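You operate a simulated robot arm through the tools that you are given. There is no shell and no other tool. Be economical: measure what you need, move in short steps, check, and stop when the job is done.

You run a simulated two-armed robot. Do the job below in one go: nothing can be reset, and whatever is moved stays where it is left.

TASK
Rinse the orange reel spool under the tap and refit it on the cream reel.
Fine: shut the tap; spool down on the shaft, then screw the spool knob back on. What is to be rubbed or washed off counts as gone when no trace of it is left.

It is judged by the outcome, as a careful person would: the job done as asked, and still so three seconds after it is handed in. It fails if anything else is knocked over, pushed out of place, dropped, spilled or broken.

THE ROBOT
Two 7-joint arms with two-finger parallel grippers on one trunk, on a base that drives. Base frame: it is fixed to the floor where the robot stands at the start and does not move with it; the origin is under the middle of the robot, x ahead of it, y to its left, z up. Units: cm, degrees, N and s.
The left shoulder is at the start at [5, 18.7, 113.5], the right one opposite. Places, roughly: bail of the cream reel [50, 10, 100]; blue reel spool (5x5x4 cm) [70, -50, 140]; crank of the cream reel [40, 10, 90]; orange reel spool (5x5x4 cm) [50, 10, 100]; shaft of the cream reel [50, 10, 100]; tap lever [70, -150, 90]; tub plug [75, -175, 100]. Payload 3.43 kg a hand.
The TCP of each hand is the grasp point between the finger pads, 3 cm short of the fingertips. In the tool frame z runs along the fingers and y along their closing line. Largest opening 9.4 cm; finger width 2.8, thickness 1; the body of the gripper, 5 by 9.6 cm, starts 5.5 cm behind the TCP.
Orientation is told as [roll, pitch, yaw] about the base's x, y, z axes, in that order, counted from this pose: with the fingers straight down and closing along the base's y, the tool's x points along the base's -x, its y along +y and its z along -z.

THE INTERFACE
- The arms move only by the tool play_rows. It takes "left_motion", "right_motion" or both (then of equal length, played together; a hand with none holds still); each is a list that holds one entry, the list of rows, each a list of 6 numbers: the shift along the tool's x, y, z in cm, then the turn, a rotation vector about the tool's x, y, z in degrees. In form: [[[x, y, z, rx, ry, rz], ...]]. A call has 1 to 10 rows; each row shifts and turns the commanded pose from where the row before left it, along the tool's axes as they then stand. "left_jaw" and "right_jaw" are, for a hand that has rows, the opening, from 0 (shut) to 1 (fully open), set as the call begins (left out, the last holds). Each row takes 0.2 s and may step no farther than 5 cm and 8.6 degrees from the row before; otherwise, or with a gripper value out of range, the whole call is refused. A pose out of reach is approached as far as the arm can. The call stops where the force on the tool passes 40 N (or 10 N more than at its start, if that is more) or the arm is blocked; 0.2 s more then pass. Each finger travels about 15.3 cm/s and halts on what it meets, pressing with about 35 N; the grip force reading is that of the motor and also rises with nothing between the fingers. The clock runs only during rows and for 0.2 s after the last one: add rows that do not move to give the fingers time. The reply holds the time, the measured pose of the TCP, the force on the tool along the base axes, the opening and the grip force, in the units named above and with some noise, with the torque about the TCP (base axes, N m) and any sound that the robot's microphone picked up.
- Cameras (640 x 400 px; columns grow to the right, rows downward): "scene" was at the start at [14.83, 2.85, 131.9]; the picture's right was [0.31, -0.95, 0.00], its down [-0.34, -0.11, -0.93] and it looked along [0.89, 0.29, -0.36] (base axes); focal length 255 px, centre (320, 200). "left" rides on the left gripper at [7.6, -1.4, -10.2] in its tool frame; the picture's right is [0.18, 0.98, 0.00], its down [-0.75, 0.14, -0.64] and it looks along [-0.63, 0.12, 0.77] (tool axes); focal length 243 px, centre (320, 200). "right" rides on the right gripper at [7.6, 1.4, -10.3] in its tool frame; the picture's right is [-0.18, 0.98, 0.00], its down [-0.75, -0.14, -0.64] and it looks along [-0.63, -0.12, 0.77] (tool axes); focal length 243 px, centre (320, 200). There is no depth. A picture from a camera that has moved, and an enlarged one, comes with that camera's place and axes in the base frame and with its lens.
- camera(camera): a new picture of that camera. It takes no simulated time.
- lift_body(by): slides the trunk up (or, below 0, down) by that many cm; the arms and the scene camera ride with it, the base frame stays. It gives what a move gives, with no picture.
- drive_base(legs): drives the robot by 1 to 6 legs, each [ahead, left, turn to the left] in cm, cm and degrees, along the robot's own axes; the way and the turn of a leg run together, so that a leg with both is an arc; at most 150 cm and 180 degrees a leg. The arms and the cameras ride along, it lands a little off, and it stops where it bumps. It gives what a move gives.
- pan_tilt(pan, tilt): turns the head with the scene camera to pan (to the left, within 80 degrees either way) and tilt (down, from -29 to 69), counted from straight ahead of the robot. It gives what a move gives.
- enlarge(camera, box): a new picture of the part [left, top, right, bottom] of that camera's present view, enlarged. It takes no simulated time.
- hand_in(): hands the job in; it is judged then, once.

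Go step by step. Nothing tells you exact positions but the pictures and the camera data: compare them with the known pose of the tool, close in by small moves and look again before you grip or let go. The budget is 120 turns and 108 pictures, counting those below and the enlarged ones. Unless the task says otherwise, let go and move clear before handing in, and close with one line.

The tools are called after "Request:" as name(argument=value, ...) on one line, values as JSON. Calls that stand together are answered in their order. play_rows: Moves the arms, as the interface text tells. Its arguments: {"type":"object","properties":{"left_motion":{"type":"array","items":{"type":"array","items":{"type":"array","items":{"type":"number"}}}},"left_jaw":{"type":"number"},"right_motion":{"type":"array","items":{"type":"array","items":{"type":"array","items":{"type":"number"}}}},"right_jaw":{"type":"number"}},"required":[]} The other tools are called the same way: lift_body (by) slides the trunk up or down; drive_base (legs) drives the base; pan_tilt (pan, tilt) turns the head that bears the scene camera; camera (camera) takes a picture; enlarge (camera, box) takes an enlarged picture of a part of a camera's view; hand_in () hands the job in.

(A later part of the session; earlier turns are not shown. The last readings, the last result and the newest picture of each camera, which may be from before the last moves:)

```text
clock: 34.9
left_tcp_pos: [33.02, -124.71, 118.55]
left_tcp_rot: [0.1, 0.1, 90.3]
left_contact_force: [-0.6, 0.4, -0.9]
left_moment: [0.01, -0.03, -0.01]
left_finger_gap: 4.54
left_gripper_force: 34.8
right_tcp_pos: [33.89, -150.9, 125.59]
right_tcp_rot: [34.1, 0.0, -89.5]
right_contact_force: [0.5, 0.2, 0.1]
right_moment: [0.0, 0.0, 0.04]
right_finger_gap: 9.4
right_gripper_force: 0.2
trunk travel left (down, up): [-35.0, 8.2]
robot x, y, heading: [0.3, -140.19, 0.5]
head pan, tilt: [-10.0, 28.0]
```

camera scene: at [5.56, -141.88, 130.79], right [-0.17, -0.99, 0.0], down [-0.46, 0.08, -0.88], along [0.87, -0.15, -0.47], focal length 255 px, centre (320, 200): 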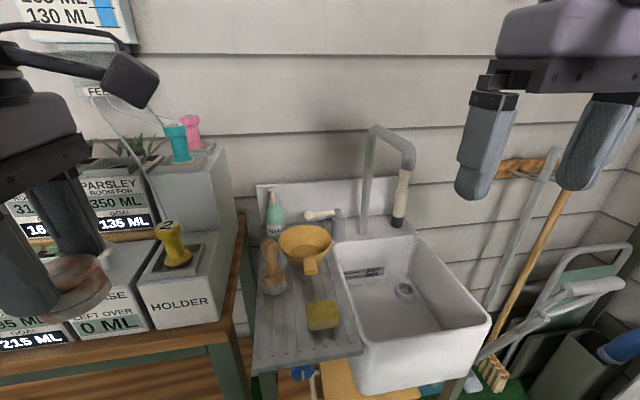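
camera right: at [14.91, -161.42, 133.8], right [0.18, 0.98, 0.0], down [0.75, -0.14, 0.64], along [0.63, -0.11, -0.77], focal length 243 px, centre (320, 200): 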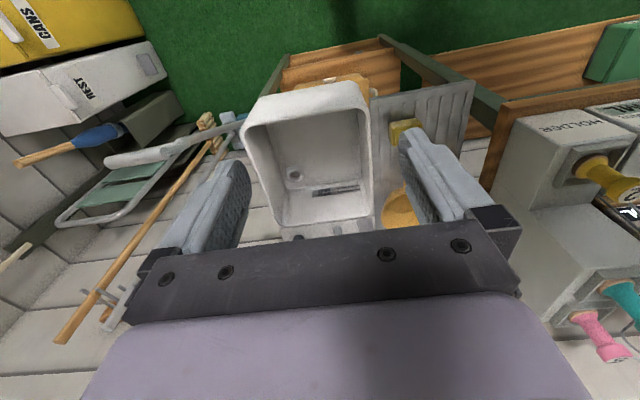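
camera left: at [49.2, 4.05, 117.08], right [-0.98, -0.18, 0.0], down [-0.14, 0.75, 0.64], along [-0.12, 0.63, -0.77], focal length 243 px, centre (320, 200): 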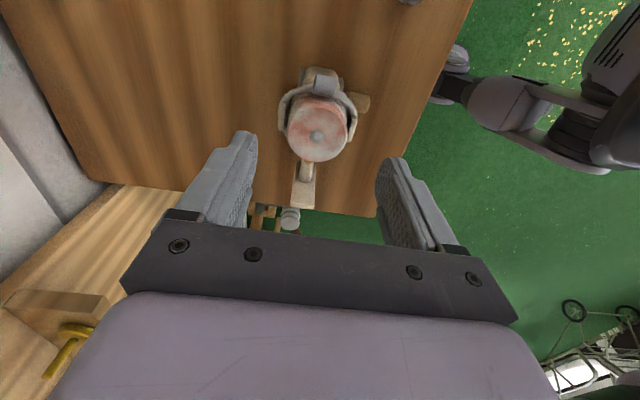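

Request:
play_rows(right_motion=[[[0.1, 1.27, 3.5, 0, 0, 0], [0.1, 1.27, 3.5, 0, 0, 0], [0.1, 1.27, 3.5, 0, 0, 0], [0.1, 1.27, 3.5, 0, 0, 0], [0.1, 1.27, 3.5, 0, 0, 0], [0.1, 1.27, 3.5, 0, 0, 0], [0.1, 1.27, 3.5, 0, 0, 0], [0.1, 1.27, 3.5, 0, 0, 0]]], right_jaw=0.6)

Request:
camera(camera="right")

Request:
camera(camera="scene")

```text
clock: 36.7
left_tcp_pos: [33.17, -124.55, 118.61]
left_tcp_rot: [0.0, 0.0, 90.3]
left_contact_force: [0.5, -0.1, 0.5]
left_moment: [0.0, 0.0, -0.01]
left_finger_gap: 4.58
left_gripper_force: 34.9
right_tcp_pos: [57.97, -149.96, 107.92]
right_tcp_rot: [33.9, 0.0, -89.5]
right_contact_force: [-0.5, 1.0, 0.2]
right_moment: [0.03, -0.02, -0.03]
right_finger_gap: 5.64
right_gripper_force: 0.1
trunk travel left (down, up): [-35.0, 8.2]
robot x, y, heading: [0.3, -140.15, 0.6]
head pan, tilt: [-10.0, 28.0]
```

```text
73 pictures are left
camera right: at [53.48, -142.32, 117.28], right [0.82, -0.18, 0.55], down [-0.47, -0.76, 0.45], along [0.34, -0.63, -0.7], focal length 243 px, centre (320, 200)
```

right: 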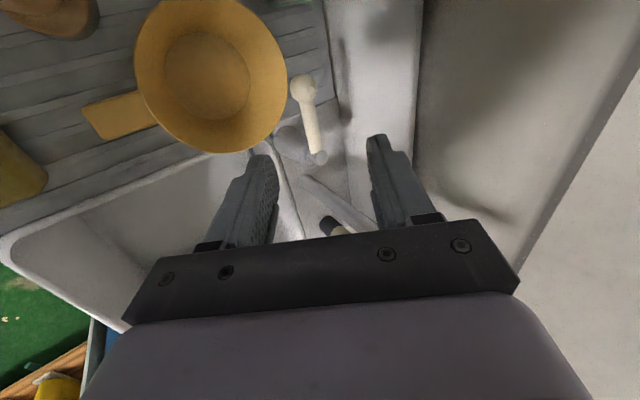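

```text
72 pictures are left
camera scene: at [15.31, -141.79, 130.78], right [-0.17, -0.99, 0.0], down [-0.46, 0.08, -0.88], along [0.87, -0.15, -0.47], focal length 255 px, centre (320, 200)
```

scene: 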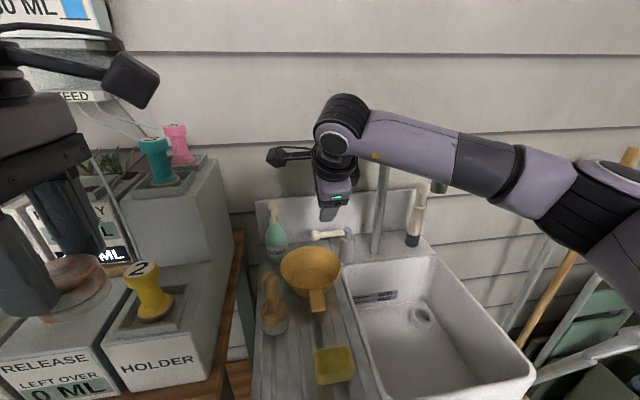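

The right forearm is close above the gooseneck; safer to stand further left. I back the right hand out, tuck the left up and in, and drive left 22 cm.

Request:
play_rows(right_motion=[[[0, -1.27, -3.5, 0, 0, 0], [0, -1.27, -3.5, 0, 0, 0], [0, -1.27, -3.5, 0, 0, 0], [0, -1.27, -3.5, 0, 0, 0], [0, -1.27, -3.5, 0, 0, 0], [0, -1.27, -3.5, 0, 0, 0], [0, -1.27, -3.5, 0, 0, 0], [0, 0, 0, 0, 0, 0]]], left_motion=[[[0, 0, -2, 0, 0, 0], [0, 0, -2, 0, 0, 0], [0, 0, -2, 0, 0, 0], [0, 0, -2, 0, 0, 0], [0, 2, 0, 0, 0, 0], [0, 2, 0, 0, 0, 0], [0, 0, 0, 0, 0, 0], [0, 0, 0, 0, 0, 0]]])

Request:
drive_base(legs=[[0, 22, 0]])

Request:
pan_tilt(pan=-25, tilt=30)

Request:
camera(camera="scene")

```text
clock: 38.5
left_tcp_pos: [29.13, -124.67, 126.58]
left_tcp_rot: [-0.1, 0.0, 90.3]
left_contact_force: [0.0, -0.2, -0.5]
left_moment: [-0.01, -0.04, 0.02]
left_finger_gap: 4.57
left_gripper_force: 34.7
right_tcp_pos: [36.79, -150.11, 123.41]
right_tcp_rot: [34.1, 0.0, -89.6]
right_contact_force: [0.3, -0.1, 0.1]
right_moment: [-0.04, -0.02, 0.01]
right_finger_gap: 5.63
right_gripper_force: 0.2
trunk travel left (down, up): [-35.0, 8.2]
robot x, y, heading: [0.13, -140.06, 0.5]
head pan, tilt: [-10.0, 28.0]
```

```text
clock: 40.2
left_tcp_pos: [28.97, -102.65, 126.66]
left_tcp_rot: [0.0, -0.1, 90.2]
left_contact_force: [-0.3, -0.4, 0.6]
left_moment: [-0.02, 0.04, 0.03]
left_finger_gap: 4.57
left_gripper_force: 35.0
right_tcp_pos: [36.6, -128.2, 123.5]
right_tcp_rot: [34.0, 0.0, -89.7]
right_contact_force: [0.1, -0.3, 0.3]
right_moment: [0.0, 0.0, -0.04]
right_finger_gap: 5.62
right_gripper_force: 0.1
trunk travel left (down, up): [-35.0, 8.2]
robot x, y, heading: [0.32, -118.53, 0.3]
head pan, tilt: [-10.0, 28.0]
```

```text
clock: 41.0
left_tcp_pos: [28.95, -102.88, 126.53]
left_tcp_rot: [0.0, 0.1, 90.2]
left_contact_force: [0.5, -1.0, 0.2]
left_moment: [-0.01, -0.02, 0.01]
left_finger_gap: 4.54
left_gripper_force: 35.4
right_tcp_pos: [36.66, -128.12, 123.57]
right_tcp_rot: [34.0, 0.1, -89.6]
right_contact_force: [1.0, -0.4, -0.2]
right_moment: [0.01, 0.03, -0.01]
right_finger_gap: 5.64
right_gripper_force: 0.0
trunk travel left (down, up): [-35.0, 8.2]
robot x, y, heading: [0.41, -118.55, 0.4]
head pan, tilt: [-25.0, 30.0]
```

```text
71 pictures are left
camera scene: at [14.34, -122.2, 130.47], right [-0.42, -0.91, 0.0], down [-0.45, 0.21, -0.87], along [0.79, -0.36, -0.5], focal length 255 px, centre (320, 200)
```

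scene: 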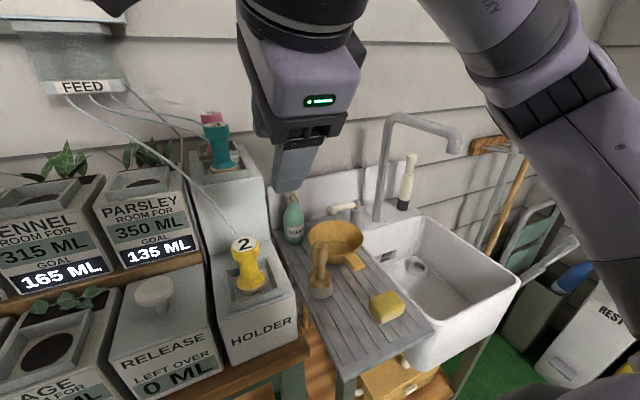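

Request:
play_rows(right_motion=[[[-4.5, 0, 0, 0, 0, 0], [-4.5, 0, 0, 0, 0, 0], [-4.5, 0, 0, 0, 0, 0], [-4.5, 0.5, 1, 0, 0, 0], [0, 1.4, 4, 0, 0, 0], [0, 1.4, 4, 0, 0, 0], [0, 1.4, 4, 0, 0, 0], [0, 1.4, 4, 0, 0, 0], [0, 1.4, 4, 0, 0, 0], [0, 1.4, 4, 0, 0, 0]]])

Request:
camera(camera="right")

Request:
camera(camera="scene")

```text
clock: 43.2
left_tcp_pos: [28.95, -102.76, 126.4]
left_tcp_rot: [0.0, 0.0, 90.2]
left_contact_force: [-0.1, -0.2, -1.2]
left_moment: [0.0, 0.02, 0.0]
left_finger_gap: 4.54
left_gripper_force: 35.2
right_tcp_pos: [58.11, -146.12, 107.65]
right_tcp_rot: [34.0, 0.1, -89.6]
right_contact_force: [-0.4, 0.4, 0.1]
right_moment: [0.04, -0.03, -0.01]
right_finger_gap: 5.63
right_gripper_force: 0.1
trunk travel left (down, up): [-35.0, 8.2]
robot x, y, heading: [-0.17, -118.35, 0.2]
head pan, tilt: [-25.0, 30.0]
```

```text
70 pictures are left
camera right: at [53.64, -138.48, 116.9], right [0.82, -0.18, 0.55], down [-0.47, -0.76, 0.45], along [0.33, -0.63, -0.7], focal length 243 px, centre (320, 200)
```

right: 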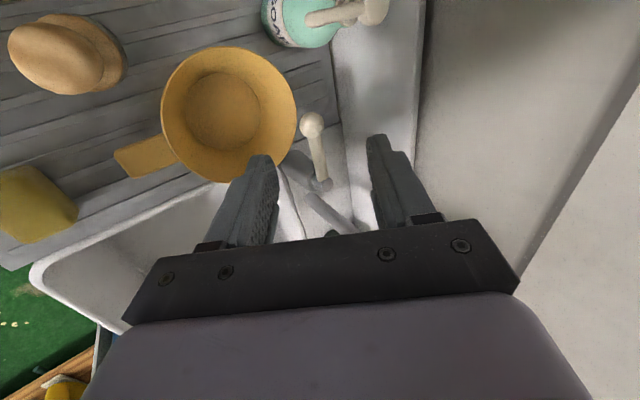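

```text
69 pictures are left
camera scene: at [14.39, -122.2, 130.46], right [-0.42, -0.91, 0.0], down [-0.46, 0.21, -0.87], along [0.79, -0.36, -0.5], focal length 255 px, centre (320, 200)
```

scene: 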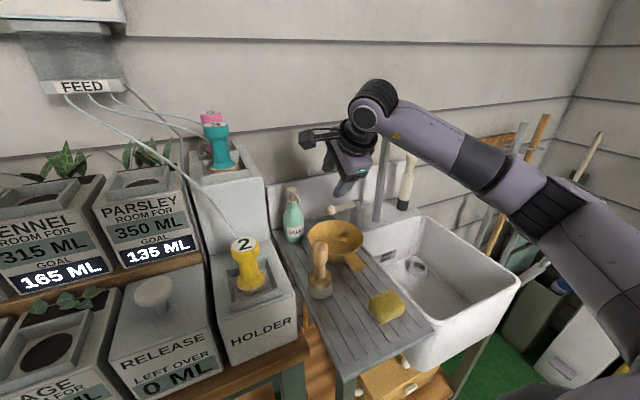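

The forearm stays clear of the spout here. The knob measures (65.8, -149, 93.5) again; I'll cage the lever shaft near y = -153, clear of the bowl. Move to the pre-position with a narrow jaw.

Request:
play_rows(right_motion=[[[-2.3, -0.5, 3.3, 0, 0, 0], [-2.3, -0.5, 3.3, 0, 0, 0], [-2.3, -0.65, 3.4, 0, 0, 0], [0, 0, 0, 0, 0, 0]]], right_jaw=0.32)

Request:
enlarge(camera="right", box=[180, 50, 460, 240])

Request:
enlarge(camera="scene", box=[280, 90, 460, 270])

```text
clock: 44.2
left_tcp_pos: [28.98, -102.71, 126.54]
left_tcp_rot: [0.1, 0.0, 90.2]
left_contact_force: [-0.4, 0.4, -0.2]
left_moment: [0.03, 0.02, -0.03]
left_finger_gap: 4.56
left_gripper_force: 35.1
right_tcp_pos: [62.49, -152.84, 98.45]
right_tcp_rot: [34.1, 0.0, -89.7]
right_contact_force: [-0.4, -0.4, 0.1]
right_moment: [-0.01, 0.03, -0.01]
right_finger_gap: 3.0
right_gripper_force: 0.2
trunk travel left (down, up): [-35.0, 8.2]
robot x, y, heading: [0.15, -118.1, 0.2]
head pan, tilt: [-25.0, 30.0]
```

```text
2.11 times, centred on (320, 145) of right
camera zoom: at [57.8, -145.33, 107.7], right [0.82, -0.18, 0.55], down [-0.47, -0.76, 0.45], along [0.34, -0.63, -0.7], focal length 511 px, centre (320, 316)
```

zoom: 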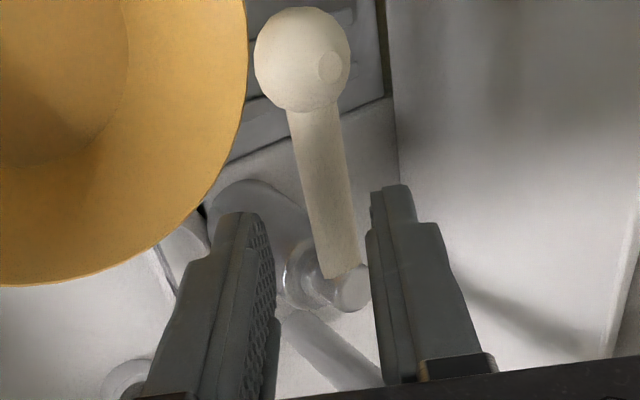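

```text
2.22 times, centred on (370, 180) of scene
camera zoom: at [14.33, -122.19, 130.47], right [-0.42, -0.91, 0.0], down [-0.45, 0.21, -0.87], along [0.79, -0.36, -0.5], focal length 567 px, centre (209, 244)
```

zoom: 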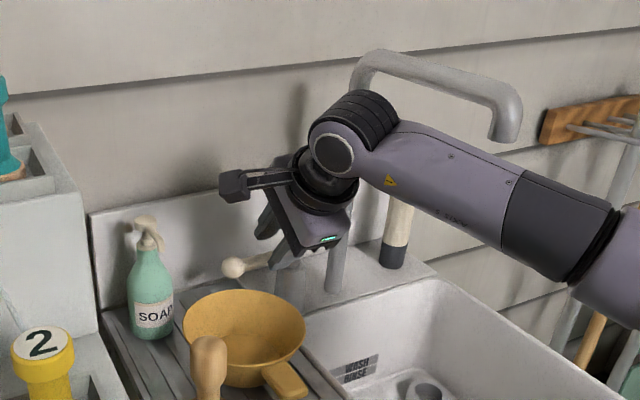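

The lever's hinge pin runs along x, so it lifts. I advance to cage the shaft.

Request:
play_rows(right_motion=[[[0.5, 0, 1.5, 0, 0, 0], [0, 0, 1.5, 0, 0, 0], [0, 0, 1, 0, 0, 0], [0, 0, 0, 0, 0, 0]]])

Request:
enlarge(camera="right", box=[180, 50, 460, 240])

Request:
enlarge(camera="scene", box=[300, 130, 440, 270])

```text
clock: 45.2
left_tcp_pos: [28.83, -102.82, 126.51]
left_tcp_rot: [0.0, 0.1, 90.2]
left_contact_force: [0.2, -0.5, -0.7]
left_moment: [-0.02, -0.01, -0.01]
left_finger_gap: 4.54
left_gripper_force: 35.1
right_tcp_pos: [64.6, -152.41, 95.15]
right_tcp_rot: [34.1, 0.1, -89.6]
right_contact_force: [0.5, -0.6, 0.5]
right_moment: [-0.03, 0.04, 0.0]
right_finger_gap: 3.0
right_gripper_force: 0.0
trunk travel left (down, up): [-35.0, 8.2]
robot x, y, heading: [-0.12, -118.37, 0.4]
head pan, tilt: [-25.0, 30.0]
```

```text
2.11 times, centred on (320, 145) of right
camera zoom: at [60.08, -144.8, 104.41], right [0.82, -0.18, 0.55], down [-0.47, -0.76, 0.45], along [0.34, -0.63, -0.7], focal length 511 px, centre (320, 316)
```

zoom: 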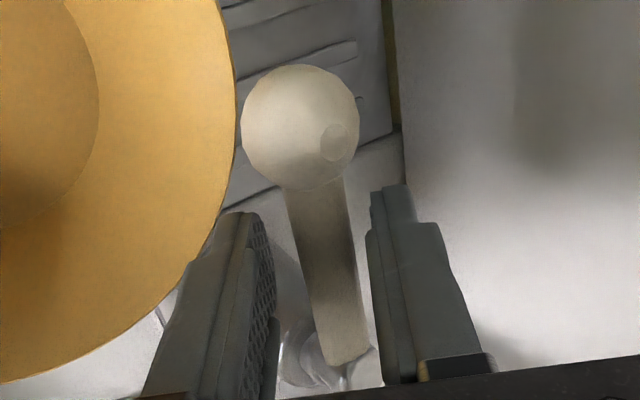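

```text
2.86 times, centred on (370, 200) of scene
camera zoom: at [14.34, -122.21, 130.47], right [-0.42, -0.91, 0.0], down [-0.45, 0.21, -0.87], along [0.79, -0.36, -0.5], focal length 729 px, centre (177, 200)
```

zoom: 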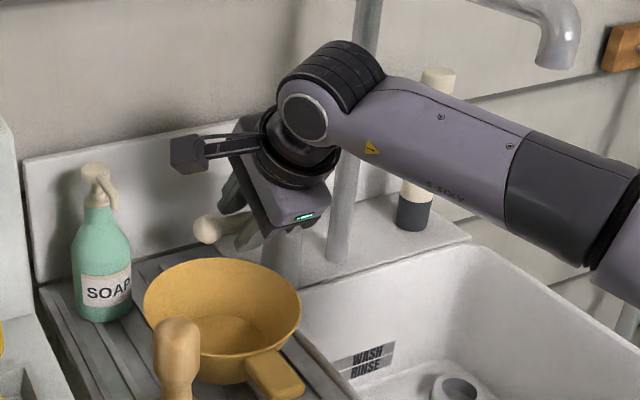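

The lever is between the fingers. Close on it.

Request:
play_rows(right_motion=[[[0, 0, 0, 0, 0, 0], [0, 0, 0, 0, 0, 0]]], right_jaw=0.05)

```text
clock: 45.8
left_tcp_pos: [29.0, -102.74, 126.52]
left_tcp_rot: [0.0, -0.1, 90.2]
left_contact_force: [-0.5, 0.2, -0.1]
left_moment: [-0.01, 0.0, -0.01]
left_finger_gap: 4.57
left_gripper_force: 35.1
right_tcp_pos: [64.63, -152.4, 95.16]
right_tcp_rot: [34.1, 0.0, -89.5]
right_contact_force: [4.5, -0.2, 1.4]
right_moment: [-1.0, -0.13, 0.2]
right_finger_gap: 1.5
right_gripper_force: 45.1
trunk travel left (down, up): [-35.0, 8.2]
robot x, y, heading: [0.41, -118.27, 0.6]
head pan, tilt: [-25.0, 30.0]
```

Gripped (1.5 cm). Try lifting 1 cm.

Request:
play_rows(right_motion=[[[0, 0.28, -0.41, 0, 0, 0], [-0.05, 0.28, -0.41, 0, 0, 0]]])

```text
clock: 46.4
left_tcp_pos: [29.47, -102.8, 126.45]
left_tcp_rot: [0.2, -0.2, 90.2]
left_contact_force: [0.1, -0.2, -0.2]
left_moment: [-0.03, 0.02, -0.03]
left_finger_gap: 4.55
left_gripper_force: 35.2
right_tcp_pos: [64.6, -152.47, 95.32]
right_tcp_rot: [33.0, 0.0, -89.6]
right_contact_force: [7.0, 4.7, -28.2]
right_moment: [-0.68, 0.09, 0.44]
right_finger_gap: 1.54
right_gripper_force: 45.3
trunk travel left (down, up): [-35.0, 8.2]
robot x, y, heading: [0.31, -118.32, 0.0]
head pan, tilt: [-25.0, 30.0]
```

Lifting resists strongly. Ease back and try swinging it gently toward me instead.

Request:
play_rows(right_motion=[[[0, -0.28, 0.41, 0, 0, 0], [0, -0.28, 0.41, 0, 0, 0], [0, 0, 0, 0, 0, 0]]])

Request:
play_rows(right_motion=[[[0, -0.33, -0.22, 0, 0, 0], [0, -0.33, -0.22, 0, 0, 0]]])

```text
clock: 47.2
left_tcp_pos: [29.08, -102.82, 126.45]
left_tcp_rot: [0.1, 0.0, 90.3]
left_contact_force: [0.7, 0.2, 0.2]
left_moment: [0.04, -0.01, 0.02]
left_finger_gap: 4.52
left_gripper_force: 35.0
right_tcp_pos: [64.65, -152.32, 95.26]
right_tcp_rot: [34.2, 0.1, -89.6]
right_contact_force: [-2.2, 7.6, -8.3]
right_moment: [-0.97, 0.11, -0.03]
right_finger_gap: 1.51
right_gripper_force: 45.6
trunk travel left (down, up): [-35.0, 8.2]
robot x, y, heading: [0.45, -118.37, 0.3]
head pan, tilt: [-25.0, 30.0]
```

```text
clock: 47.8
left_tcp_pos: [29.38, -102.78, 126.5]
left_tcp_rot: [0.2, -0.1, 90.2]
left_contact_force: [-0.8, -0.2, -1.2]
left_moment: [0.01, -0.01, 0.0]
left_finger_gap: 4.57
left_gripper_force: 35.1
right_tcp_pos: [64.37, -152.43, 95.19]
right_tcp_rot: [34.5, 0.3, -89.6]
right_contact_force: [34.5, 0.7, -5.2]
right_moment: [0.14, -0.42, 1.75]
right_finger_gap: 1.63
right_gripper_force: 44.9
trunk travel left (down, up): [-35.0, 8.2]
robot x, y, heading: [0.12, -118.05, 0.2]
head pan, tilt: [-25.0, 30.0]
```

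Clamped pads may be blocking a swing, so I loosen the jaw to a loose cage and try pulling with the far finger.

Request:
play_rows(right_motion=[[[0, 0.33, 0.22, 0, 0, 0], [0, 0.33, 0.22, 0, 0, 0], [0, 0, 0, 0, 0, 0]]], right_jaw=0.26)

Request:
play_rows(right_motion=[[[0, -0.4, -0.27, 0, 0, 0], [0, -0.4, -0.27, 0, 0, 0], [0, -0.4, -0.27, 0, 0, 0]]])

Request:
enlarge(camera="right", box=[180, 50, 460, 240])

```text
clock: 48.6
left_tcp_pos: [29.02, -102.86, 126.55]
left_tcp_rot: [0.0, 0.1, 90.2]
left_contact_force: [0.3, -1.6, -0.5]
left_moment: [0.06, 0.0, 0.0]
left_finger_gap: 4.57
left_gripper_force: 34.7
right_tcp_pos: [64.64, -152.71, 95.11]
right_tcp_rot: [34.0, 0.0, -89.7]
right_contact_force: [-0.8, 0.1, -1.8]
right_moment: [-0.03, 0.03, 0.01]
right_finger_gap: 2.53
right_gripper_force: 1.2
trunk travel left (down, up): [-35.0, 8.2]
robot x, y, heading: [0.14, -118.49, 0.5]
head pan, tilt: [-25.0, 30.0]
```

```text
clock: 49.4
left_tcp_pos: [28.95, -102.75, 126.54]
left_tcp_rot: [0.0, 0.0, 90.2]
left_contact_force: [-0.9, -0.1, -0.7]
left_moment: [0.02, -0.02, 0.02]
left_finger_gap: 4.56
left_gripper_force: 35.1
right_tcp_pos: [63.09, -152.5, 95.13]
right_tcp_rot: [34.1, 0.1, -89.6]
right_contact_force: [2.1, 0.8, 2.2]
right_moment: [-0.06, -0.02, 0.04]
right_finger_gap: 2.58
right_gripper_force: 0.9
trunk travel left (down, up): [-35.0, 8.2]
robot x, y, heading: [0.44, -118.66, 0.3]
head pan, tilt: [-25.0, 30.0]
```

```text
2.11 times, centred on (320, 145) of right
camera zoom: at [58.64, -144.86, 104.5], right [0.81, -0.18, 0.55], down [-0.47, -0.76, 0.45], along [0.34, -0.63, -0.7], focal length 511 px, centre (320, 316)
```

zoom: 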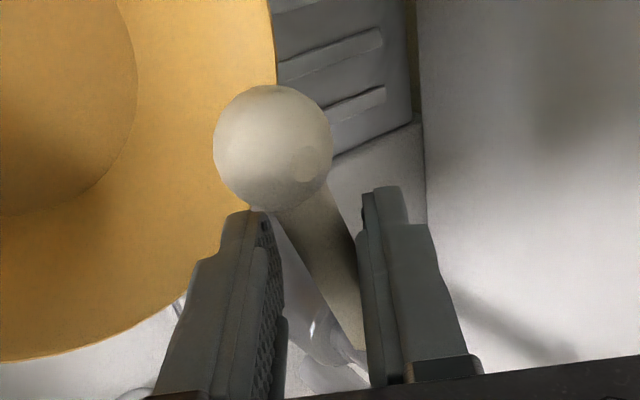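

It swings toward me easily. Continue along the arc, slightly higher and nearer the post to clear the bowl, then check for water.

Request:
play_rows(right_motion=[[[-0.6, 0.3, -0.5, 0, 0, 0], [-0.5, -0.42, -0.28, 0, 0, 0], [-0.3, -0.42, -0.28, 0, 0, 0], [-0.3, -0.42, -0.28, 0, 0, 0], [0, 0, 0, 0, 0, 0]]])

Request:
enlarge(camera="right", box=[180, 50, 460, 240])

Request:
camera(camera="scene")

```text
clock: 50.5
left_tcp_pos: [29.35, -102.59, 126.46]
left_tcp_rot: [0.1, 0.0, 90.3]
left_contact_force: [-0.5, 0.1, -0.8]
left_moment: [0.04, 0.01, -0.01]
left_finger_gap: 4.57
left_gripper_force: 35.2
right_tcp_pos: [62.42, -153.64, 95.87]
right_tcp_rot: [35.1, 0.0, -88.5]
right_contact_force: [21.4, 1.4, -8.8]
right_moment: [-1.61, -1.15, 0.93]
right_finger_gap: 2.57
right_gripper_force: 45.4
trunk travel left (down, up): [-35.0, 8.2]
robot x, y, heading: [0.04, -118.36, 0.8]
head pan, tilt: [-25.0, 30.0]
stopped in row 5 (right hand): the force on the tool passed its limit (the readings are from after the stop); the commanded pose is now the measured one
```

```text
2.11 times, centred on (320, 145) of right
camera zoom: at [57.55, -146.1, 105.01], right [0.81, -0.16, 0.57], down [-0.46, -0.77, 0.44], along [0.36, -0.62, -0.69], focal length 511 px, centre (320, 316)
```

zoom: 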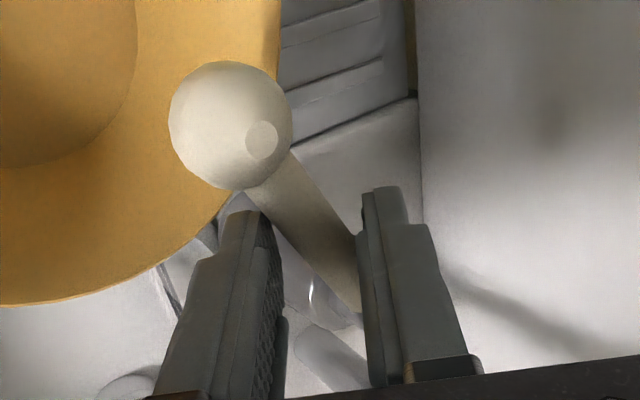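

```text
62 pictures are left
camera scene: at [14.74, -122.2, 130.41], right [-0.41, -0.91, 0.0], down [-0.46, 0.21, -0.86], along [0.79, -0.36, -0.5], focal length 255 px, centre (320, 200)
```

scene: 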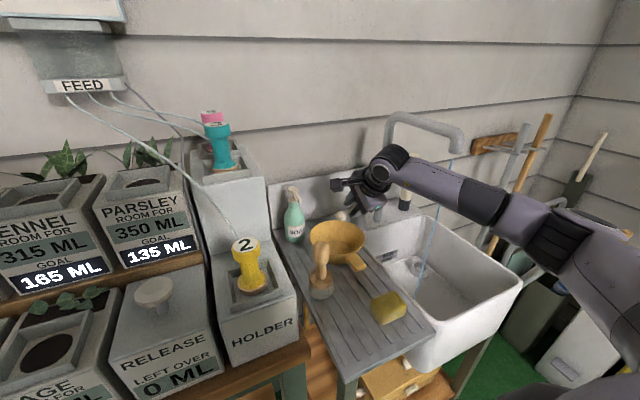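

Water is running from the spout. Release the lever and back the right hand out.

Request:
play_rows(right_motion=[[[0, 0.3, 0.2, 0, 0, 0], [0, 0, 0, 0, 0, 0], [0, 0, -2, 0, 0, 0], [0, 0, -3, 0, 0, 0], [0, 0, -4, 0, 0, 0], [0, -1, -4, 0, 0, 0], [0, -1.3, -4, 0, 0, 0]]], right_jaw=0.36)

Request:
enlarge(camera="scene", box=[260, 90, 540, 390])

```text
clock: 52.1
left_tcp_pos: [28.88, -102.69, 126.62]
left_tcp_rot: [0.0, 0.0, 90.3]
left_contact_force: [-0.6, 0.3, -0.4]
left_moment: [-0.01, -0.03, 0.03]
left_finger_gap: 4.57
left_gripper_force: 35.4
right_tcp_pos: [50.56, -153.82, 108.71]
right_tcp_rot: [35.1, 0.2, -88.9]
right_contact_force: [-0.3, -0.5, -0.4]
right_moment: [0.02, 0.0, 0.0]
right_finger_gap: 3.36
right_gripper_force: 0.1
trunk travel left (down, up): [-35.0, 8.2]
robot x, y, heading: [-0.08, -118.91, 0.5]
head pan, tilt: [-25.0, 30.0]
```

```text
1.33 times, centred on (400, 240) of scene
camera zoom: at [14.37, -122.16, 130.48], right [-0.41, -0.91, 0.0], down [-0.45, 0.21, -0.87], along [0.79, -0.36, -0.5], focal length 340 px, centre (213, 147)
```

zoom: 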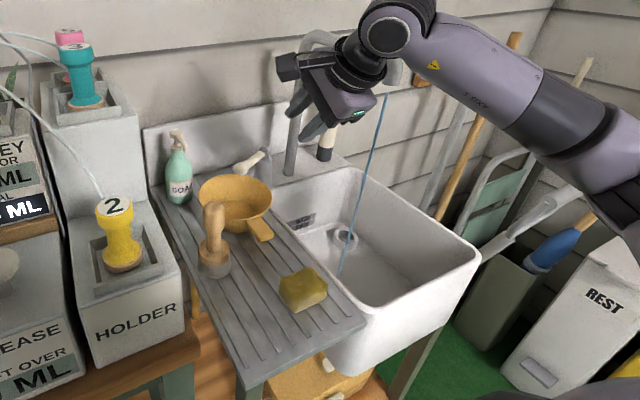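

The stream falls cleanly into the tub. Retract the right hand, drive so the left hand faces the stream, and turn the left hand back to yaw 0 (so it can tilt forward).

Request:
play_rows(right_motion=[[[0, -1.4, -3.8, 0, 0, 0], [0, -1.4, -3.8, 0, 0, 0], [0, -1.4, -3.8, 0, 0, 0], [0, -1.4, -3.8, 0, 0, 0], [0, -1.4, -3.8, 0, 0, 0], [0, -2, 0, 0, 0, 0], [0, -2, 0, 0, 0, 0], [0, 0, 0, 0, 0, 0], [0, 0, 0, 0, 0, 0], [0, 0, 0, 0, 0, 0]]], left_motion=[[[0, 0, 0, 0, 0, 8.5], [0, 0, 0, 0, 0, 8.5], [0, 0, 0, 0, 0, 8.5], [0, 0, 0, 0, 0, 8.5], [0, 0, 0, 0, 0, 8.5], [0, 0, 0, 0, 0, 8.5], [0, 0, 0, 0, 0, 8.5], [0, 0, 0, 0, 0, 8.5], [0, 0, 0, 0, 0, 8.5], [0, 0, 0, 0, 0, 8.5]]])

Request:
drive_base(legs=[[0, -50, 0]])

Request:
pan_tilt(pan=0, tilt=32)

Request:
camera(camera="scene")

```text
clock: 54.3
left_tcp_pos: [28.99, -102.62, 126.64]
left_tcp_rot: [0.0, 0.1, 5.1]
left_contact_force: [0.5, -0.5, 0.0]
left_moment: [0.0, -0.02, 0.02]
left_finger_gap: 4.54
left_gripper_force: 35.2
right_tcp_pos: [30.89, -154.34, 117.89]
right_tcp_rot: [35.0, 0.3, -88.9]
right_contact_force: [-0.4, -0.3, 0.4]
right_moment: [-0.02, -0.02, -0.02]
right_finger_gap: 3.39
right_gripper_force: 0.1
trunk travel left (down, up): [-35.0, 8.2]
robot x, y, heading: [0.15, -118.72, 0.7]
head pan, tilt: [-25.0, 30.0]
```

```text
clock: 57.2
left_tcp_pos: [29.46, -152.06, 126.55]
left_tcp_rot: [0.0, 0.1, 5.1]
left_contact_force: [0.1, 0.8, -1.2]
left_moment: [0.0, 0.02, -0.04]
left_finger_gap: 4.55
left_gripper_force: 35.1
right_tcp_pos: [31.12, -203.79, 117.92]
right_tcp_rot: [34.9, 0.2, -89.0]
right_contact_force: [0.6, 0.9, -0.5]
right_moment: [0.02, 0.0, 0.0]
right_finger_gap: 3.37
right_gripper_force: 0.2
trunk travel left (down, up): [-35.0, 8.2]
robot x, y, heading: [0.47, -167.46, 0.5]
head pan, tilt: [-25.0, 30.0]
```

```text
clock: 58.1
left_tcp_pos: [29.37, -152.08, 126.73]
left_tcp_rot: [0.0, 0.0, 5.2]
left_contact_force: [0.0, 0.7, -0.6]
left_moment: [-0.03, 0.02, 0.0]
left_finger_gap: 4.54
left_gripper_force: 34.6
right_tcp_pos: [31.08, -203.76, 117.95]
right_tcp_rot: [35.0, 0.2, -89.1]
right_contact_force: [0.2, -0.1, 0.6]
right_moment: [-0.03, 0.0, -0.01]
right_finger_gap: 3.37
right_gripper_force: 0.1
trunk travel left (down, up): [-35.0, 8.2]
robot x, y, heading: [0.61, -167.94, 0.6]
head pan, tilt: [0.0, 32.0]
```

```text
60 pictures are left
camera scene: at [15.52, -167.69, 130.16], right [0.01, -1.0, 0.0], down [-0.53, 0.0, -0.85], along [0.85, 0.0, -0.53], focal length 255 px, centre (320, 200)
```

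scene: 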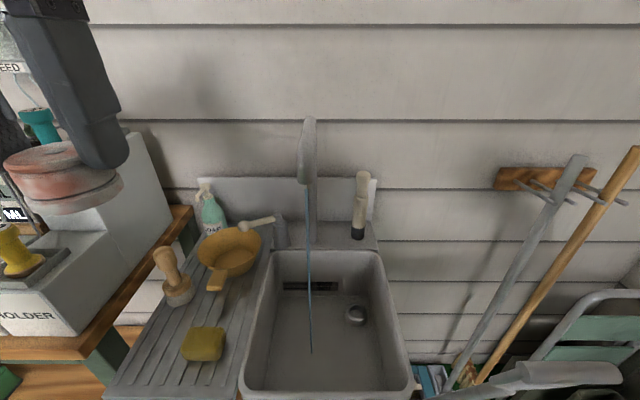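

Stream at (45.5, -165.5). I turn and pitch the left hand 45° forward-down and approach just short of the stream.

Request:
play_rows(left_motion=[[[0, -2.25, 0, 0, 0, 5], [0, -2.25, 0, 0, -7.5, 0], [0, -2.25, 0, 0, -7.5, 0], [0, -2.25, 0, 0, -7.5, 0], [0, -2.25, 0, 0, -7.5, 0], [0, -2.25, 0, 0, -7.5, 0], [0, 0, 0, 0, -7.5, 0]]])

Request:
play_rows(left_motion=[[[1.2, 0, 3.5, 0, 0, 0], [1.2, 0, 3.5, 0, 0, 0], [1.2, 0, 3.5, 0, 0, 0], [1.2, 0, 3.5, 0, 0, 0], [1.2, 0, 3.5, 0, 0, 0]]])

Request:
camera(camera="scene")

Request:
camera(camera="left")

```text
clock: 58.6
left_tcp_pos: [29.89, -154.45, 126.65]
left_tcp_rot: [-0.4, -1.8, 0.0]
left_contact_force: [3.3, 3.3, 3.6]
left_moment: [-0.42, 0.72, -0.33]
left_finger_gap: 4.57
left_gripper_force: 34.8
right_tcp_pos: [30.98, -203.73, 117.96]
right_tcp_rot: [34.9, 0.2, -88.9]
right_contact_force: [-0.1, 0.3, -0.4]
right_moment: [-0.02, 0.0, -0.01]
right_finger_gap: 3.38
right_gripper_force: 0.1
trunk travel left (down, up): [-35.0, 8.2]
robot x, y, heading: [0.33, -167.56, 0.3]
head pan, tilt: [0.0, 32.0]
stopped in row 2 (left hand): the force on the tool passed its limit (the readings are from after the stop); the commanded pose is now the measured one
```

```text
clock: 58.9
left_tcp_pos: [29.66, -154.31, 126.14]
left_tcp_rot: [-1.4, -1.2, 0.6]
left_contact_force: [7.2, 0.5, 13.9]
left_moment: [-0.2, 2.35, 0.01]
left_finger_gap: 4.59
left_gripper_force: 34.5
right_tcp_pos: [31.07, -203.69, 117.93]
right_tcp_rot: [35.0, 0.2, -89.0]
right_contact_force: [0.5, -0.5, 0.0]
right_moment: [0.02, 0.0, -0.02]
right_finger_gap: 3.39
right_gripper_force: 0.1
trunk travel left (down, up): [-35.0, 8.2]
robot x, y, heading: [0.45, -167.92, 0.1]
head pan, tilt: [0.0, 32.0]
stopped in row 1 (left hand): the force on the tool passed its limit (the readings are from after the stop); the commanded pose is now the measured one
```

```text
59 pictures are left
camera scene: at [15.47, -167.54, 129.91], right [0.02, -1.0, 0.0], down [-0.55, -0.01, -0.83], along [0.83, 0.02, -0.55], focal length 255 px, centre (320, 200)
```

scene: 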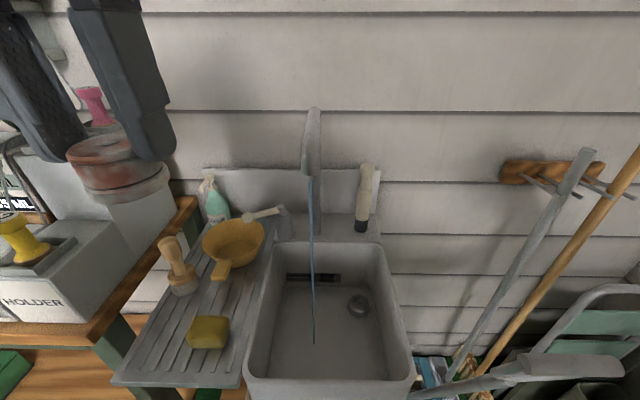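

```text
58 pictures are left
camera left: at [22.02, -155.52, 136.22], right [-0.19, 0.98, -0.03], down [0.74, 0.16, 0.65], along [0.65, 0.11, -0.76], focal length 243 px, centre (320, 200)
```

left: 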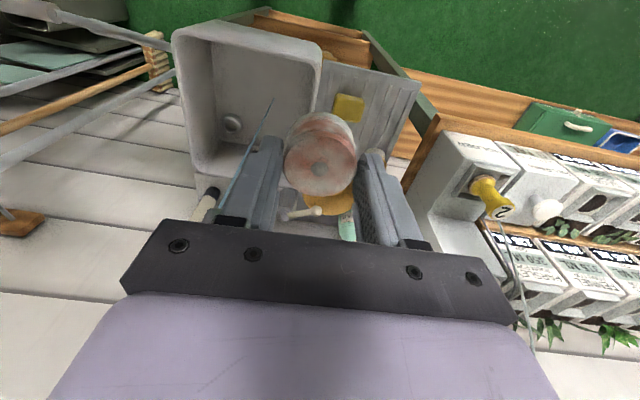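

The hand touched the robot's own head camera. Move forward and down first, then sideways, then pitch.

Request:
play_rows(left_motion=[[[-1, 1.5, 0, 0, 0, 0], [-3, 1, 1, 1.4, 1.2, -0.6], [-3, 0, 3, 0, 0, 0], [-1, 0, 4, 0, 0, 0], [0, 0, 4, 0, 0, 0], [0, 0, 3, 0, 0, 0]]])

Request:
pan_tilt(pan=0, tilt=32)

Request:
camera(camera="scene")

```text
clock: 60.3
left_tcp_pos: [37.72, -152.4, 111.14]
left_tcp_rot: [-2.6, 0.0, 1.1]
left_contact_force: [0.6, 1.2, -1.1]
left_moment: [0.01, 0.0, 0.0]
left_finger_gap: 4.58
left_gripper_force: 35.0
right_tcp_pos: [31.0, -203.68, 117.94]
right_tcp_rot: [35.1, 0.2, -89.0]
right_contact_force: [1.5, 0.5, 0.0]
right_moment: [0.03, 0.01, 0.0]
right_finger_gap: 3.4
right_gripper_force: 0.0
trunk travel left (down, up): [-35.0, 8.2]
robot x, y, heading: [0.52, -167.85, 0.3]
head pan, tilt: [0.0, 32.0]
```

```text
clock: 60.9
left_tcp_pos: [37.66, -152.46, 111.32]
left_tcp_rot: [-2.5, 0.0, 1.0]
left_contact_force: [-0.1, 0.3, -1.2]
left_moment: [0.02, -0.04, -0.05]
left_finger_gap: 4.56
left_gripper_force: 34.6
right_tcp_pos: [31.18, -203.68, 117.98]
right_tcp_rot: [34.9, 0.2, -89.0]
right_contact_force: [-0.7, 0.6, 0.2]
right_moment: [0.03, 0.04, -0.02]
right_finger_gap: 3.41
right_gripper_force: 0.1
trunk travel left (down, up): [-35.0, 8.2]
robot x, y, heading: [0.7, -167.73, 0.5]
head pan, tilt: [0.0, 32.0]
```

```text
57 pictures are left
camera scene: at [15.52, -167.68, 130.16], right [0.01, -1.0, 0.0], down [-0.53, 0.0, -0.85], along [0.85, 0.01, -0.53], focal length 255 px, centre (320, 200)
```

scene: 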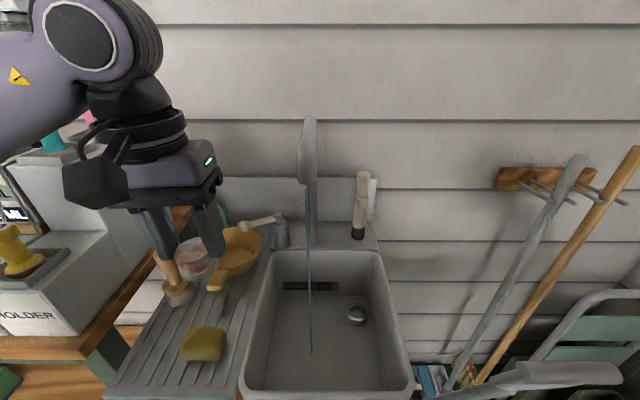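

Clear again. I back the base 12 cm so the forward-pitched wrist stays away from the head, then pitch in place.

Request:
drive_base(legs=[[-12, 0, 0]])

Request:
play_rows(left_motion=[[[0, 0, 0, -2.5, 0, 1], [0, 0, 0, 0, -7.5, 0], [0, 0, 0, 0, -7.5, 0], [0, 0, 0, 0, -7.5, 0], [0, 0, 0, 0, -7.5, 0], [0, 0, 0, 0, -7.5, 0], [0, 0, 0, 0, -7.5, 0]]])

```text
clock: 62.2
left_tcp_pos: [25.73, -152.54, 111.26]
left_tcp_rot: [-2.5, -0.2, 0.9]
left_contact_force: [-0.3, 0.5, -0.2]
left_moment: [0.04, 0.0, -0.01]
left_finger_gap: 4.55
left_gripper_force: 35.2
right_tcp_pos: [19.05, -203.86, 117.94]
right_tcp_rot: [35.1, 0.2, -89.1]
right_contact_force: [-0.2, 0.3, 0.0]
right_moment: [0.01, 0.02, -0.05]
right_finger_gap: 3.36
right_gripper_force: 0.0
trunk travel left (down, up): [-35.0, 8.2]
robot x, y, heading: [-11.53, -167.97, 0.4]
head pan, tilt: [0.0, 32.0]
```

```text
clock: 63.8
left_tcp_pos: [25.93, -152.52, 111.29]
left_tcp_rot: [0.0, -45.2, 0.0]
left_contact_force: [-0.6, 0.5, -0.1]
left_moment: [0.0, 0.02, -0.05]
left_finger_gap: 4.58
left_gripper_force: 35.8
right_tcp_pos: [19.14, -203.93, 117.94]
right_tcp_rot: [35.0, 0.2, -89.1]
right_contact_force: [0.1, -0.1, 0.4]
right_moment: [0.01, -0.01, 0.0]
right_finger_gap: 3.37
right_gripper_force: 0.1
trunk travel left (down, up): [-35.0, 8.2]
robot x, y, heading: [-11.13, -167.59, 0.2]
head pan, tilt: [0.0, 32.0]
```

Request:
play_rows(left_motion=[[[-0.96, 0, 2.46, 0, 0, 0], [-0.96, -2.6, 2.46, 0, 0, 0], [-0.96, -2.6, 2.46, 0, 0, 0], [-0.96, -2.6, 2.46, 0, 0, 0], [-0.96, -2.6, 2.46, 0, 0, 0], [0, -2.6, 0, 0, 0, 0]]])

Request:
camera(camera="scene")

Request:
camera(camera="left")

```text
clock: 65.2
left_tcp_pos: [38.02, -165.65, 105.85]
left_tcp_rot: [0.0, -45.1, 0.0]
left_contact_force: [-0.7, -0.3, -0.5]
left_moment: [-0.03, 0.05, 0.0]
left_finger_gap: 4.58
left_gripper_force: 34.8
right_tcp_pos: [19.0, -203.88, 117.95]
right_tcp_rot: [34.9, 0.3, -89.2]
right_contact_force: [0.0, 0.4, -0.2]
right_moment: [0.01, -0.02, -0.05]
right_finger_gap: 3.39
right_gripper_force: 0.1
trunk travel left (down, up): [-35.0, 8.2]
robot x, y, heading: [-11.38, -167.88, 0.3]
head pan, tilt: [0.0, 32.0]
```

```text
56 pictures are left
camera scene: at [3.59, -167.81, 130.16], right [0.0, -1.0, 0.0], down [-0.53, 0.0, -0.85], along [0.85, 0.0, -0.53], focal length 255 px, centre (320, 200)
```

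scene: 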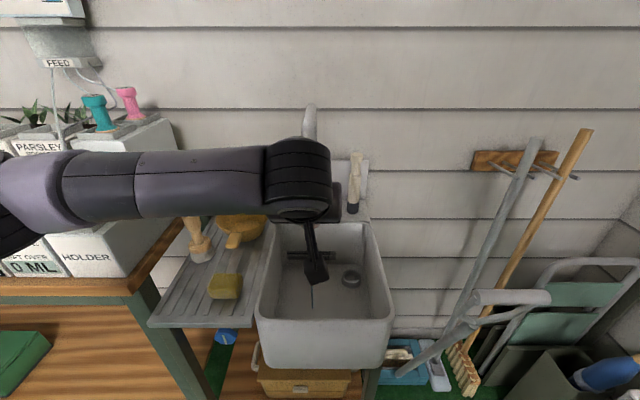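

```text
55 pictures are left
camera left: at [25.39, -166.89, 107.64], right [-0.13, 0.98, -0.13], down [0.08, 0.14, 0.99], along [0.99, 0.12, -0.09], focal length 243 px, centre (320, 200)
```

left: 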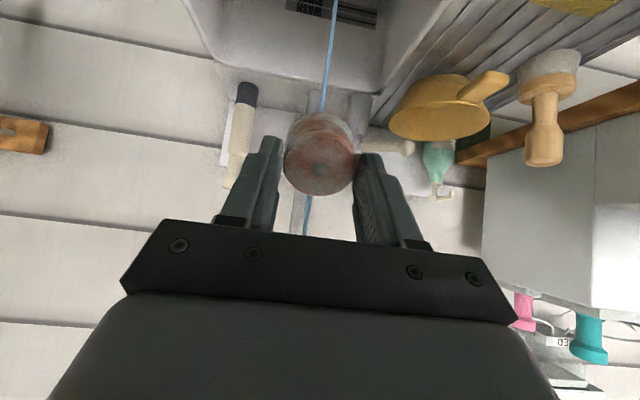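

The stream is right behind the spool in the hand camera. Push the spool into it.

Request:
play_rows(left_motion=[[[-0.5, 0, 3.1, 0, 0, 0], [-0.5, 0, 3.1, 0, 0, 0], [0, 0, 0, 0, 0, 0], [0, 0, 0, 0, 0, 0], [0, 0, 0, 0, 0, 0]]])

Request:
enlarge(camera="left", box=[220, 60, 420, 260])

```text
clock: 66.4
left_tcp_pos: [43.24, -165.71, 102.18]
left_tcp_rot: [0.0, -45.0, -0.1]
left_contact_force: [0.0, -0.8, -0.9]
left_moment: [0.01, 0.05, 0.01]
left_finger_gap: 4.56
left_gripper_force: 35.1
right_tcp_pos: [19.16, -203.91, 117.93]
right_tcp_rot: [35.0, 0.3, -89.1]
right_contact_force: [-0.3, -0.3, -0.4]
right_moment: [-0.01, -0.02, 0.02]
right_finger_gap: 3.39
right_gripper_force: 0.0
trunk travel left (down, up): [-35.0, 8.2]
robot x, y, heading: [-11.51, -168.04, 0.4]
head pan, tilt: [0.0, 32.0]
```

```text
2.00 times, centred on (320, 160) of left
camera zoom: at [30.51, -166.88, 103.96], right [-0.13, 0.98, -0.13], down [0.08, 0.14, 0.99], along [0.99, 0.12, -0.09], focal length 485 px, centre (320, 280)
```

zoom: 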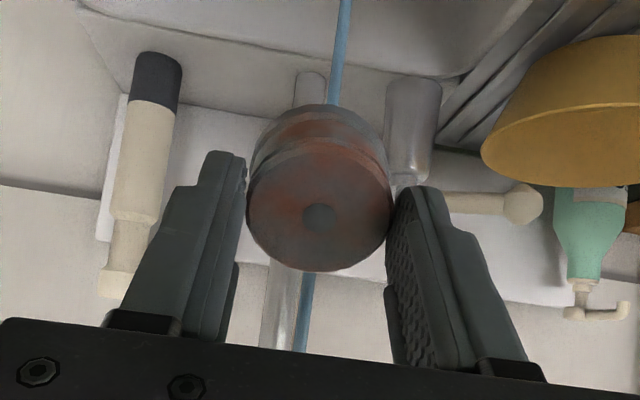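

The stream appears to strike behind the upper rim (the side wall). Dwell here, then move 2 cm forward so it strikes the top face.

Request:
play_rows(left_motion=[[[0, 0, 0, 0, 0, 0], [0, 0, 0, 0, 0, 0], [0, 0, 0, 0, 0, 0], [0, 0, 0, 0, 0, 0], [0, 0, 0, 0, 0, 0], [0, 0, 0, 0, 0, 0], [0, 0, 0, 0, 0, 0], [0, 0, 0, 0, 0, 0], [-0.7, 0, 0.7, 0, 0, 0], [-0.7, 0, 0.7, 0, 0, 0]]])

Request:
enlarge(camera="left", box=[220, 60, 420, 260])

```text
clock: 68.6
left_tcp_pos: [44.98, -165.76, 102.18]
left_tcp_rot: [-0.1, -45.1, -0.1]
left_contact_force: [0.2, -0.6, -0.4]
left_moment: [0.0, 0.01, 0.01]
left_finger_gap: 4.56
left_gripper_force: 34.7
right_tcp_pos: [19.08, -203.9, 117.95]
right_tcp_rot: [35.1, 0.2, -89.1]
right_contact_force: [-0.1, -1.0, -0.5]
right_moment: [-0.02, 0.0, 0.0]
right_finger_gap: 3.39
right_gripper_force: 0.1
trunk travel left (down, up): [-35.0, 8.2]
robot x, y, heading: [-11.16, -167.86, 0.3]
head pan, tilt: [0.0, 32.0]
```

```text
2.00 times, centred on (320, 160) of left
camera zoom: at [32.44, -166.9, 103.98], right [-0.13, 0.98, -0.13], down [0.08, 0.14, 0.99], along [0.99, 0.12, -0.09], focal length 485 px, centre (320, 280)
```

zoom: 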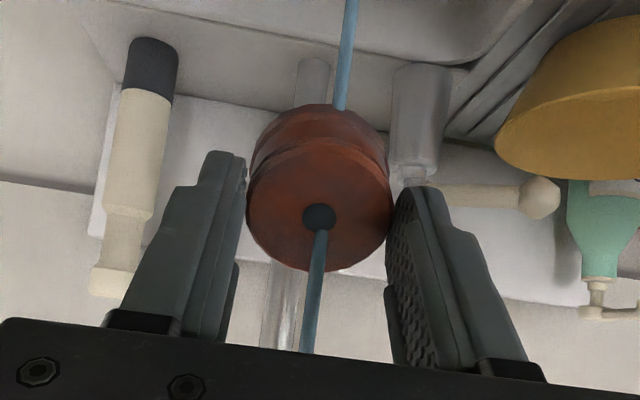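

It's clearing fast: stream now falls on the centre of the top face. Dwell more.

Request:
play_rows(left_motion=[[[0, 0, 0, 0, 0, 0], [0, 0, 0, 0, 0, 0], [0.3, 0, -0.3, 0, 0, 0], [0.3, 0, -0.3, 0, 0, 0], [0, 0, 0, 0, 0, 0], [0, 0, 0, 0, 0, 0], [0, 0, 0, 0, 0, 0], [0, 0, 0, 0, 0, 0], [0, 0, 0, 0, 0, 0], [0, 0, 0, 0, 0, 0]]])

Request:
enlarge(camera="left", box=[220, 60, 420, 260])

```text
clock: 70.8
left_tcp_pos: [44.15, -165.71, 102.18]
left_tcp_rot: [0.0, -45.1, 0.0]
left_contact_force: [1.0, -0.1, -0.3]
left_moment: [0.02, 0.0, -0.01]
left_finger_gap: 4.57
left_gripper_force: 35.0
right_tcp_pos: [19.2, -203.86, 117.95]
right_tcp_rot: [35.1, 0.1, -89.1]
right_contact_force: [0.0, -0.3, -0.2]
right_moment: [0.01, -0.01, 0.03]
right_finger_gap: 3.37
right_gripper_force: 0.0
trunk travel left (down, up): [-35.0, 8.2]
robot x, y, heading: [-11.65, -167.69, 0.2]
head pan, tilt: [0.0, 32.0]
```

```text
2.00 times, centred on (320, 160) of left
camera zoom: at [31.55, -166.88, 104.01], right [-0.13, 0.98, -0.13], down [0.08, 0.14, 0.99], along [0.99, 0.12, -0.09], focal length 485 px, centre (320, 280)
```

zoom: 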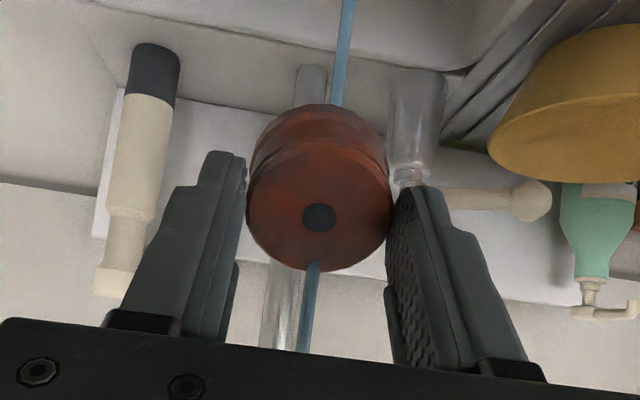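

Looks uniformly orange. One more pass on the side walls, then out of the stream to inspect.

Request:
play_rows(left_motion=[[[0.7, 0, -0.7, 0, 0, 0], [0.5, 0.7, -0.5, 0, 0, 0], [0, 0, 0, 0, 0, 0], [0, -1.4, 0, 0, 0, 0], [0, 0, 0, 0, 0, 0], [0, 0.7, 0, 0, 0, 0], [0, 0, 0, 0, 0, 0], [0.4, 0, -0.4, 0, 0, 0], [0, 0, 0, 0, 0, 0], [0, 0, 0, 0, 0, 0]]])

Request:
play_rows(left_motion=[[[1, 0, -3, 0, 0, 0], [1, 0, -4, 0, 0, 0], [0.5, 2.6, -4, 0, 0, 0], [0, 4, 0, 0, 7, 0], [0, 4, 0, 0, 7.5, 0], [0, 3, 0, 0, 7.5, 0], [0, 0, 0, 0, 7.5, 0], [0, 0, 0, 0, 7.5, 0], [0, 0, 0, 0, 7.5, 0]]])

Request:
enlarge(camera="scene", box=[130, 100, 370, 300])

Request:
enlarge(camera="left", box=[220, 60, 420, 260])

```text
clock: 73.0
left_tcp_pos: [41.85, -165.72, 102.19]
left_tcp_rot: [0.0, -45.1, 0.1]
left_contact_force: [0.3, 0.0, -0.5]
left_moment: [-0.01, -0.01, -0.01]
left_finger_gap: 4.57
left_gripper_force: 35.3
right_tcp_pos: [19.14, -203.87, 117.89]
right_tcp_rot: [35.0, 0.2, -89.0]
right_contact_force: [-0.2, 0.2, 0.2]
right_moment: [0.02, -0.05, -0.01]
right_finger_gap: 3.39
right_gripper_force: 0.1
trunk travel left (down, up): [-35.0, 8.2]
robot x, y, heading: [-11.39, -167.72, 0.3]
head pan, tilt: [0.0, 32.0]
```

```text
clock: 75.0
left_tcp_pos: [32.47, -152.08, 108.05]
left_tcp_rot: [-0.1, -0.5, -0.1]
left_contact_force: [0.3, -0.1, 0.2]
left_moment: [0.02, 0.0, -0.02]
left_finger_gap: 4.52
left_gripper_force: 34.8
right_tcp_pos: [19.16, -203.94, 117.95]
right_tcp_rot: [35.1, 0.2, -89.0]
right_contact_force: [-0.5, 0.2, -0.6]
right_moment: [-0.01, 0.01, -0.01]
right_finger_gap: 3.36
right_gripper_force: 0.1
trunk travel left (down, up): [-35.0, 8.2]
robot x, y, heading: [-11.19, -167.47, 0.4]
head pan, tilt: [0.0, 32.0]
```

```text
2.00 times, centred on (250, 200) of scene
camera zoom: at [3.62, -167.78, 130.15], right [0.0, -1.0, 0.0], down [-0.53, 0.0, -0.85], along [0.85, 0.0, -0.53], focal length 511 px, centre (460, 200)
```

zoom: 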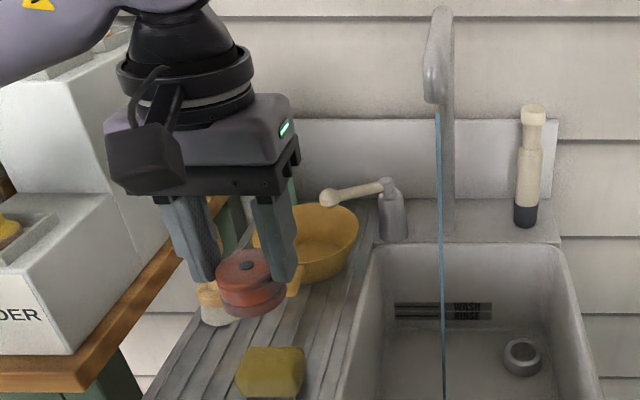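

```text
2.00 times, centred on (320, 160) of left
camera zoom: at [24.74, -153.19, 118.37], right [-0.18, 0.98, 0.0], down [0.75, 0.14, 0.65], along [0.64, 0.12, -0.76], focal length 485 px, centre (320, 280)
```

zoom: 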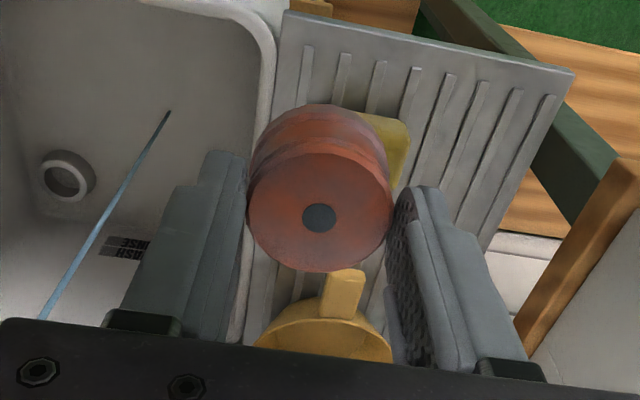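

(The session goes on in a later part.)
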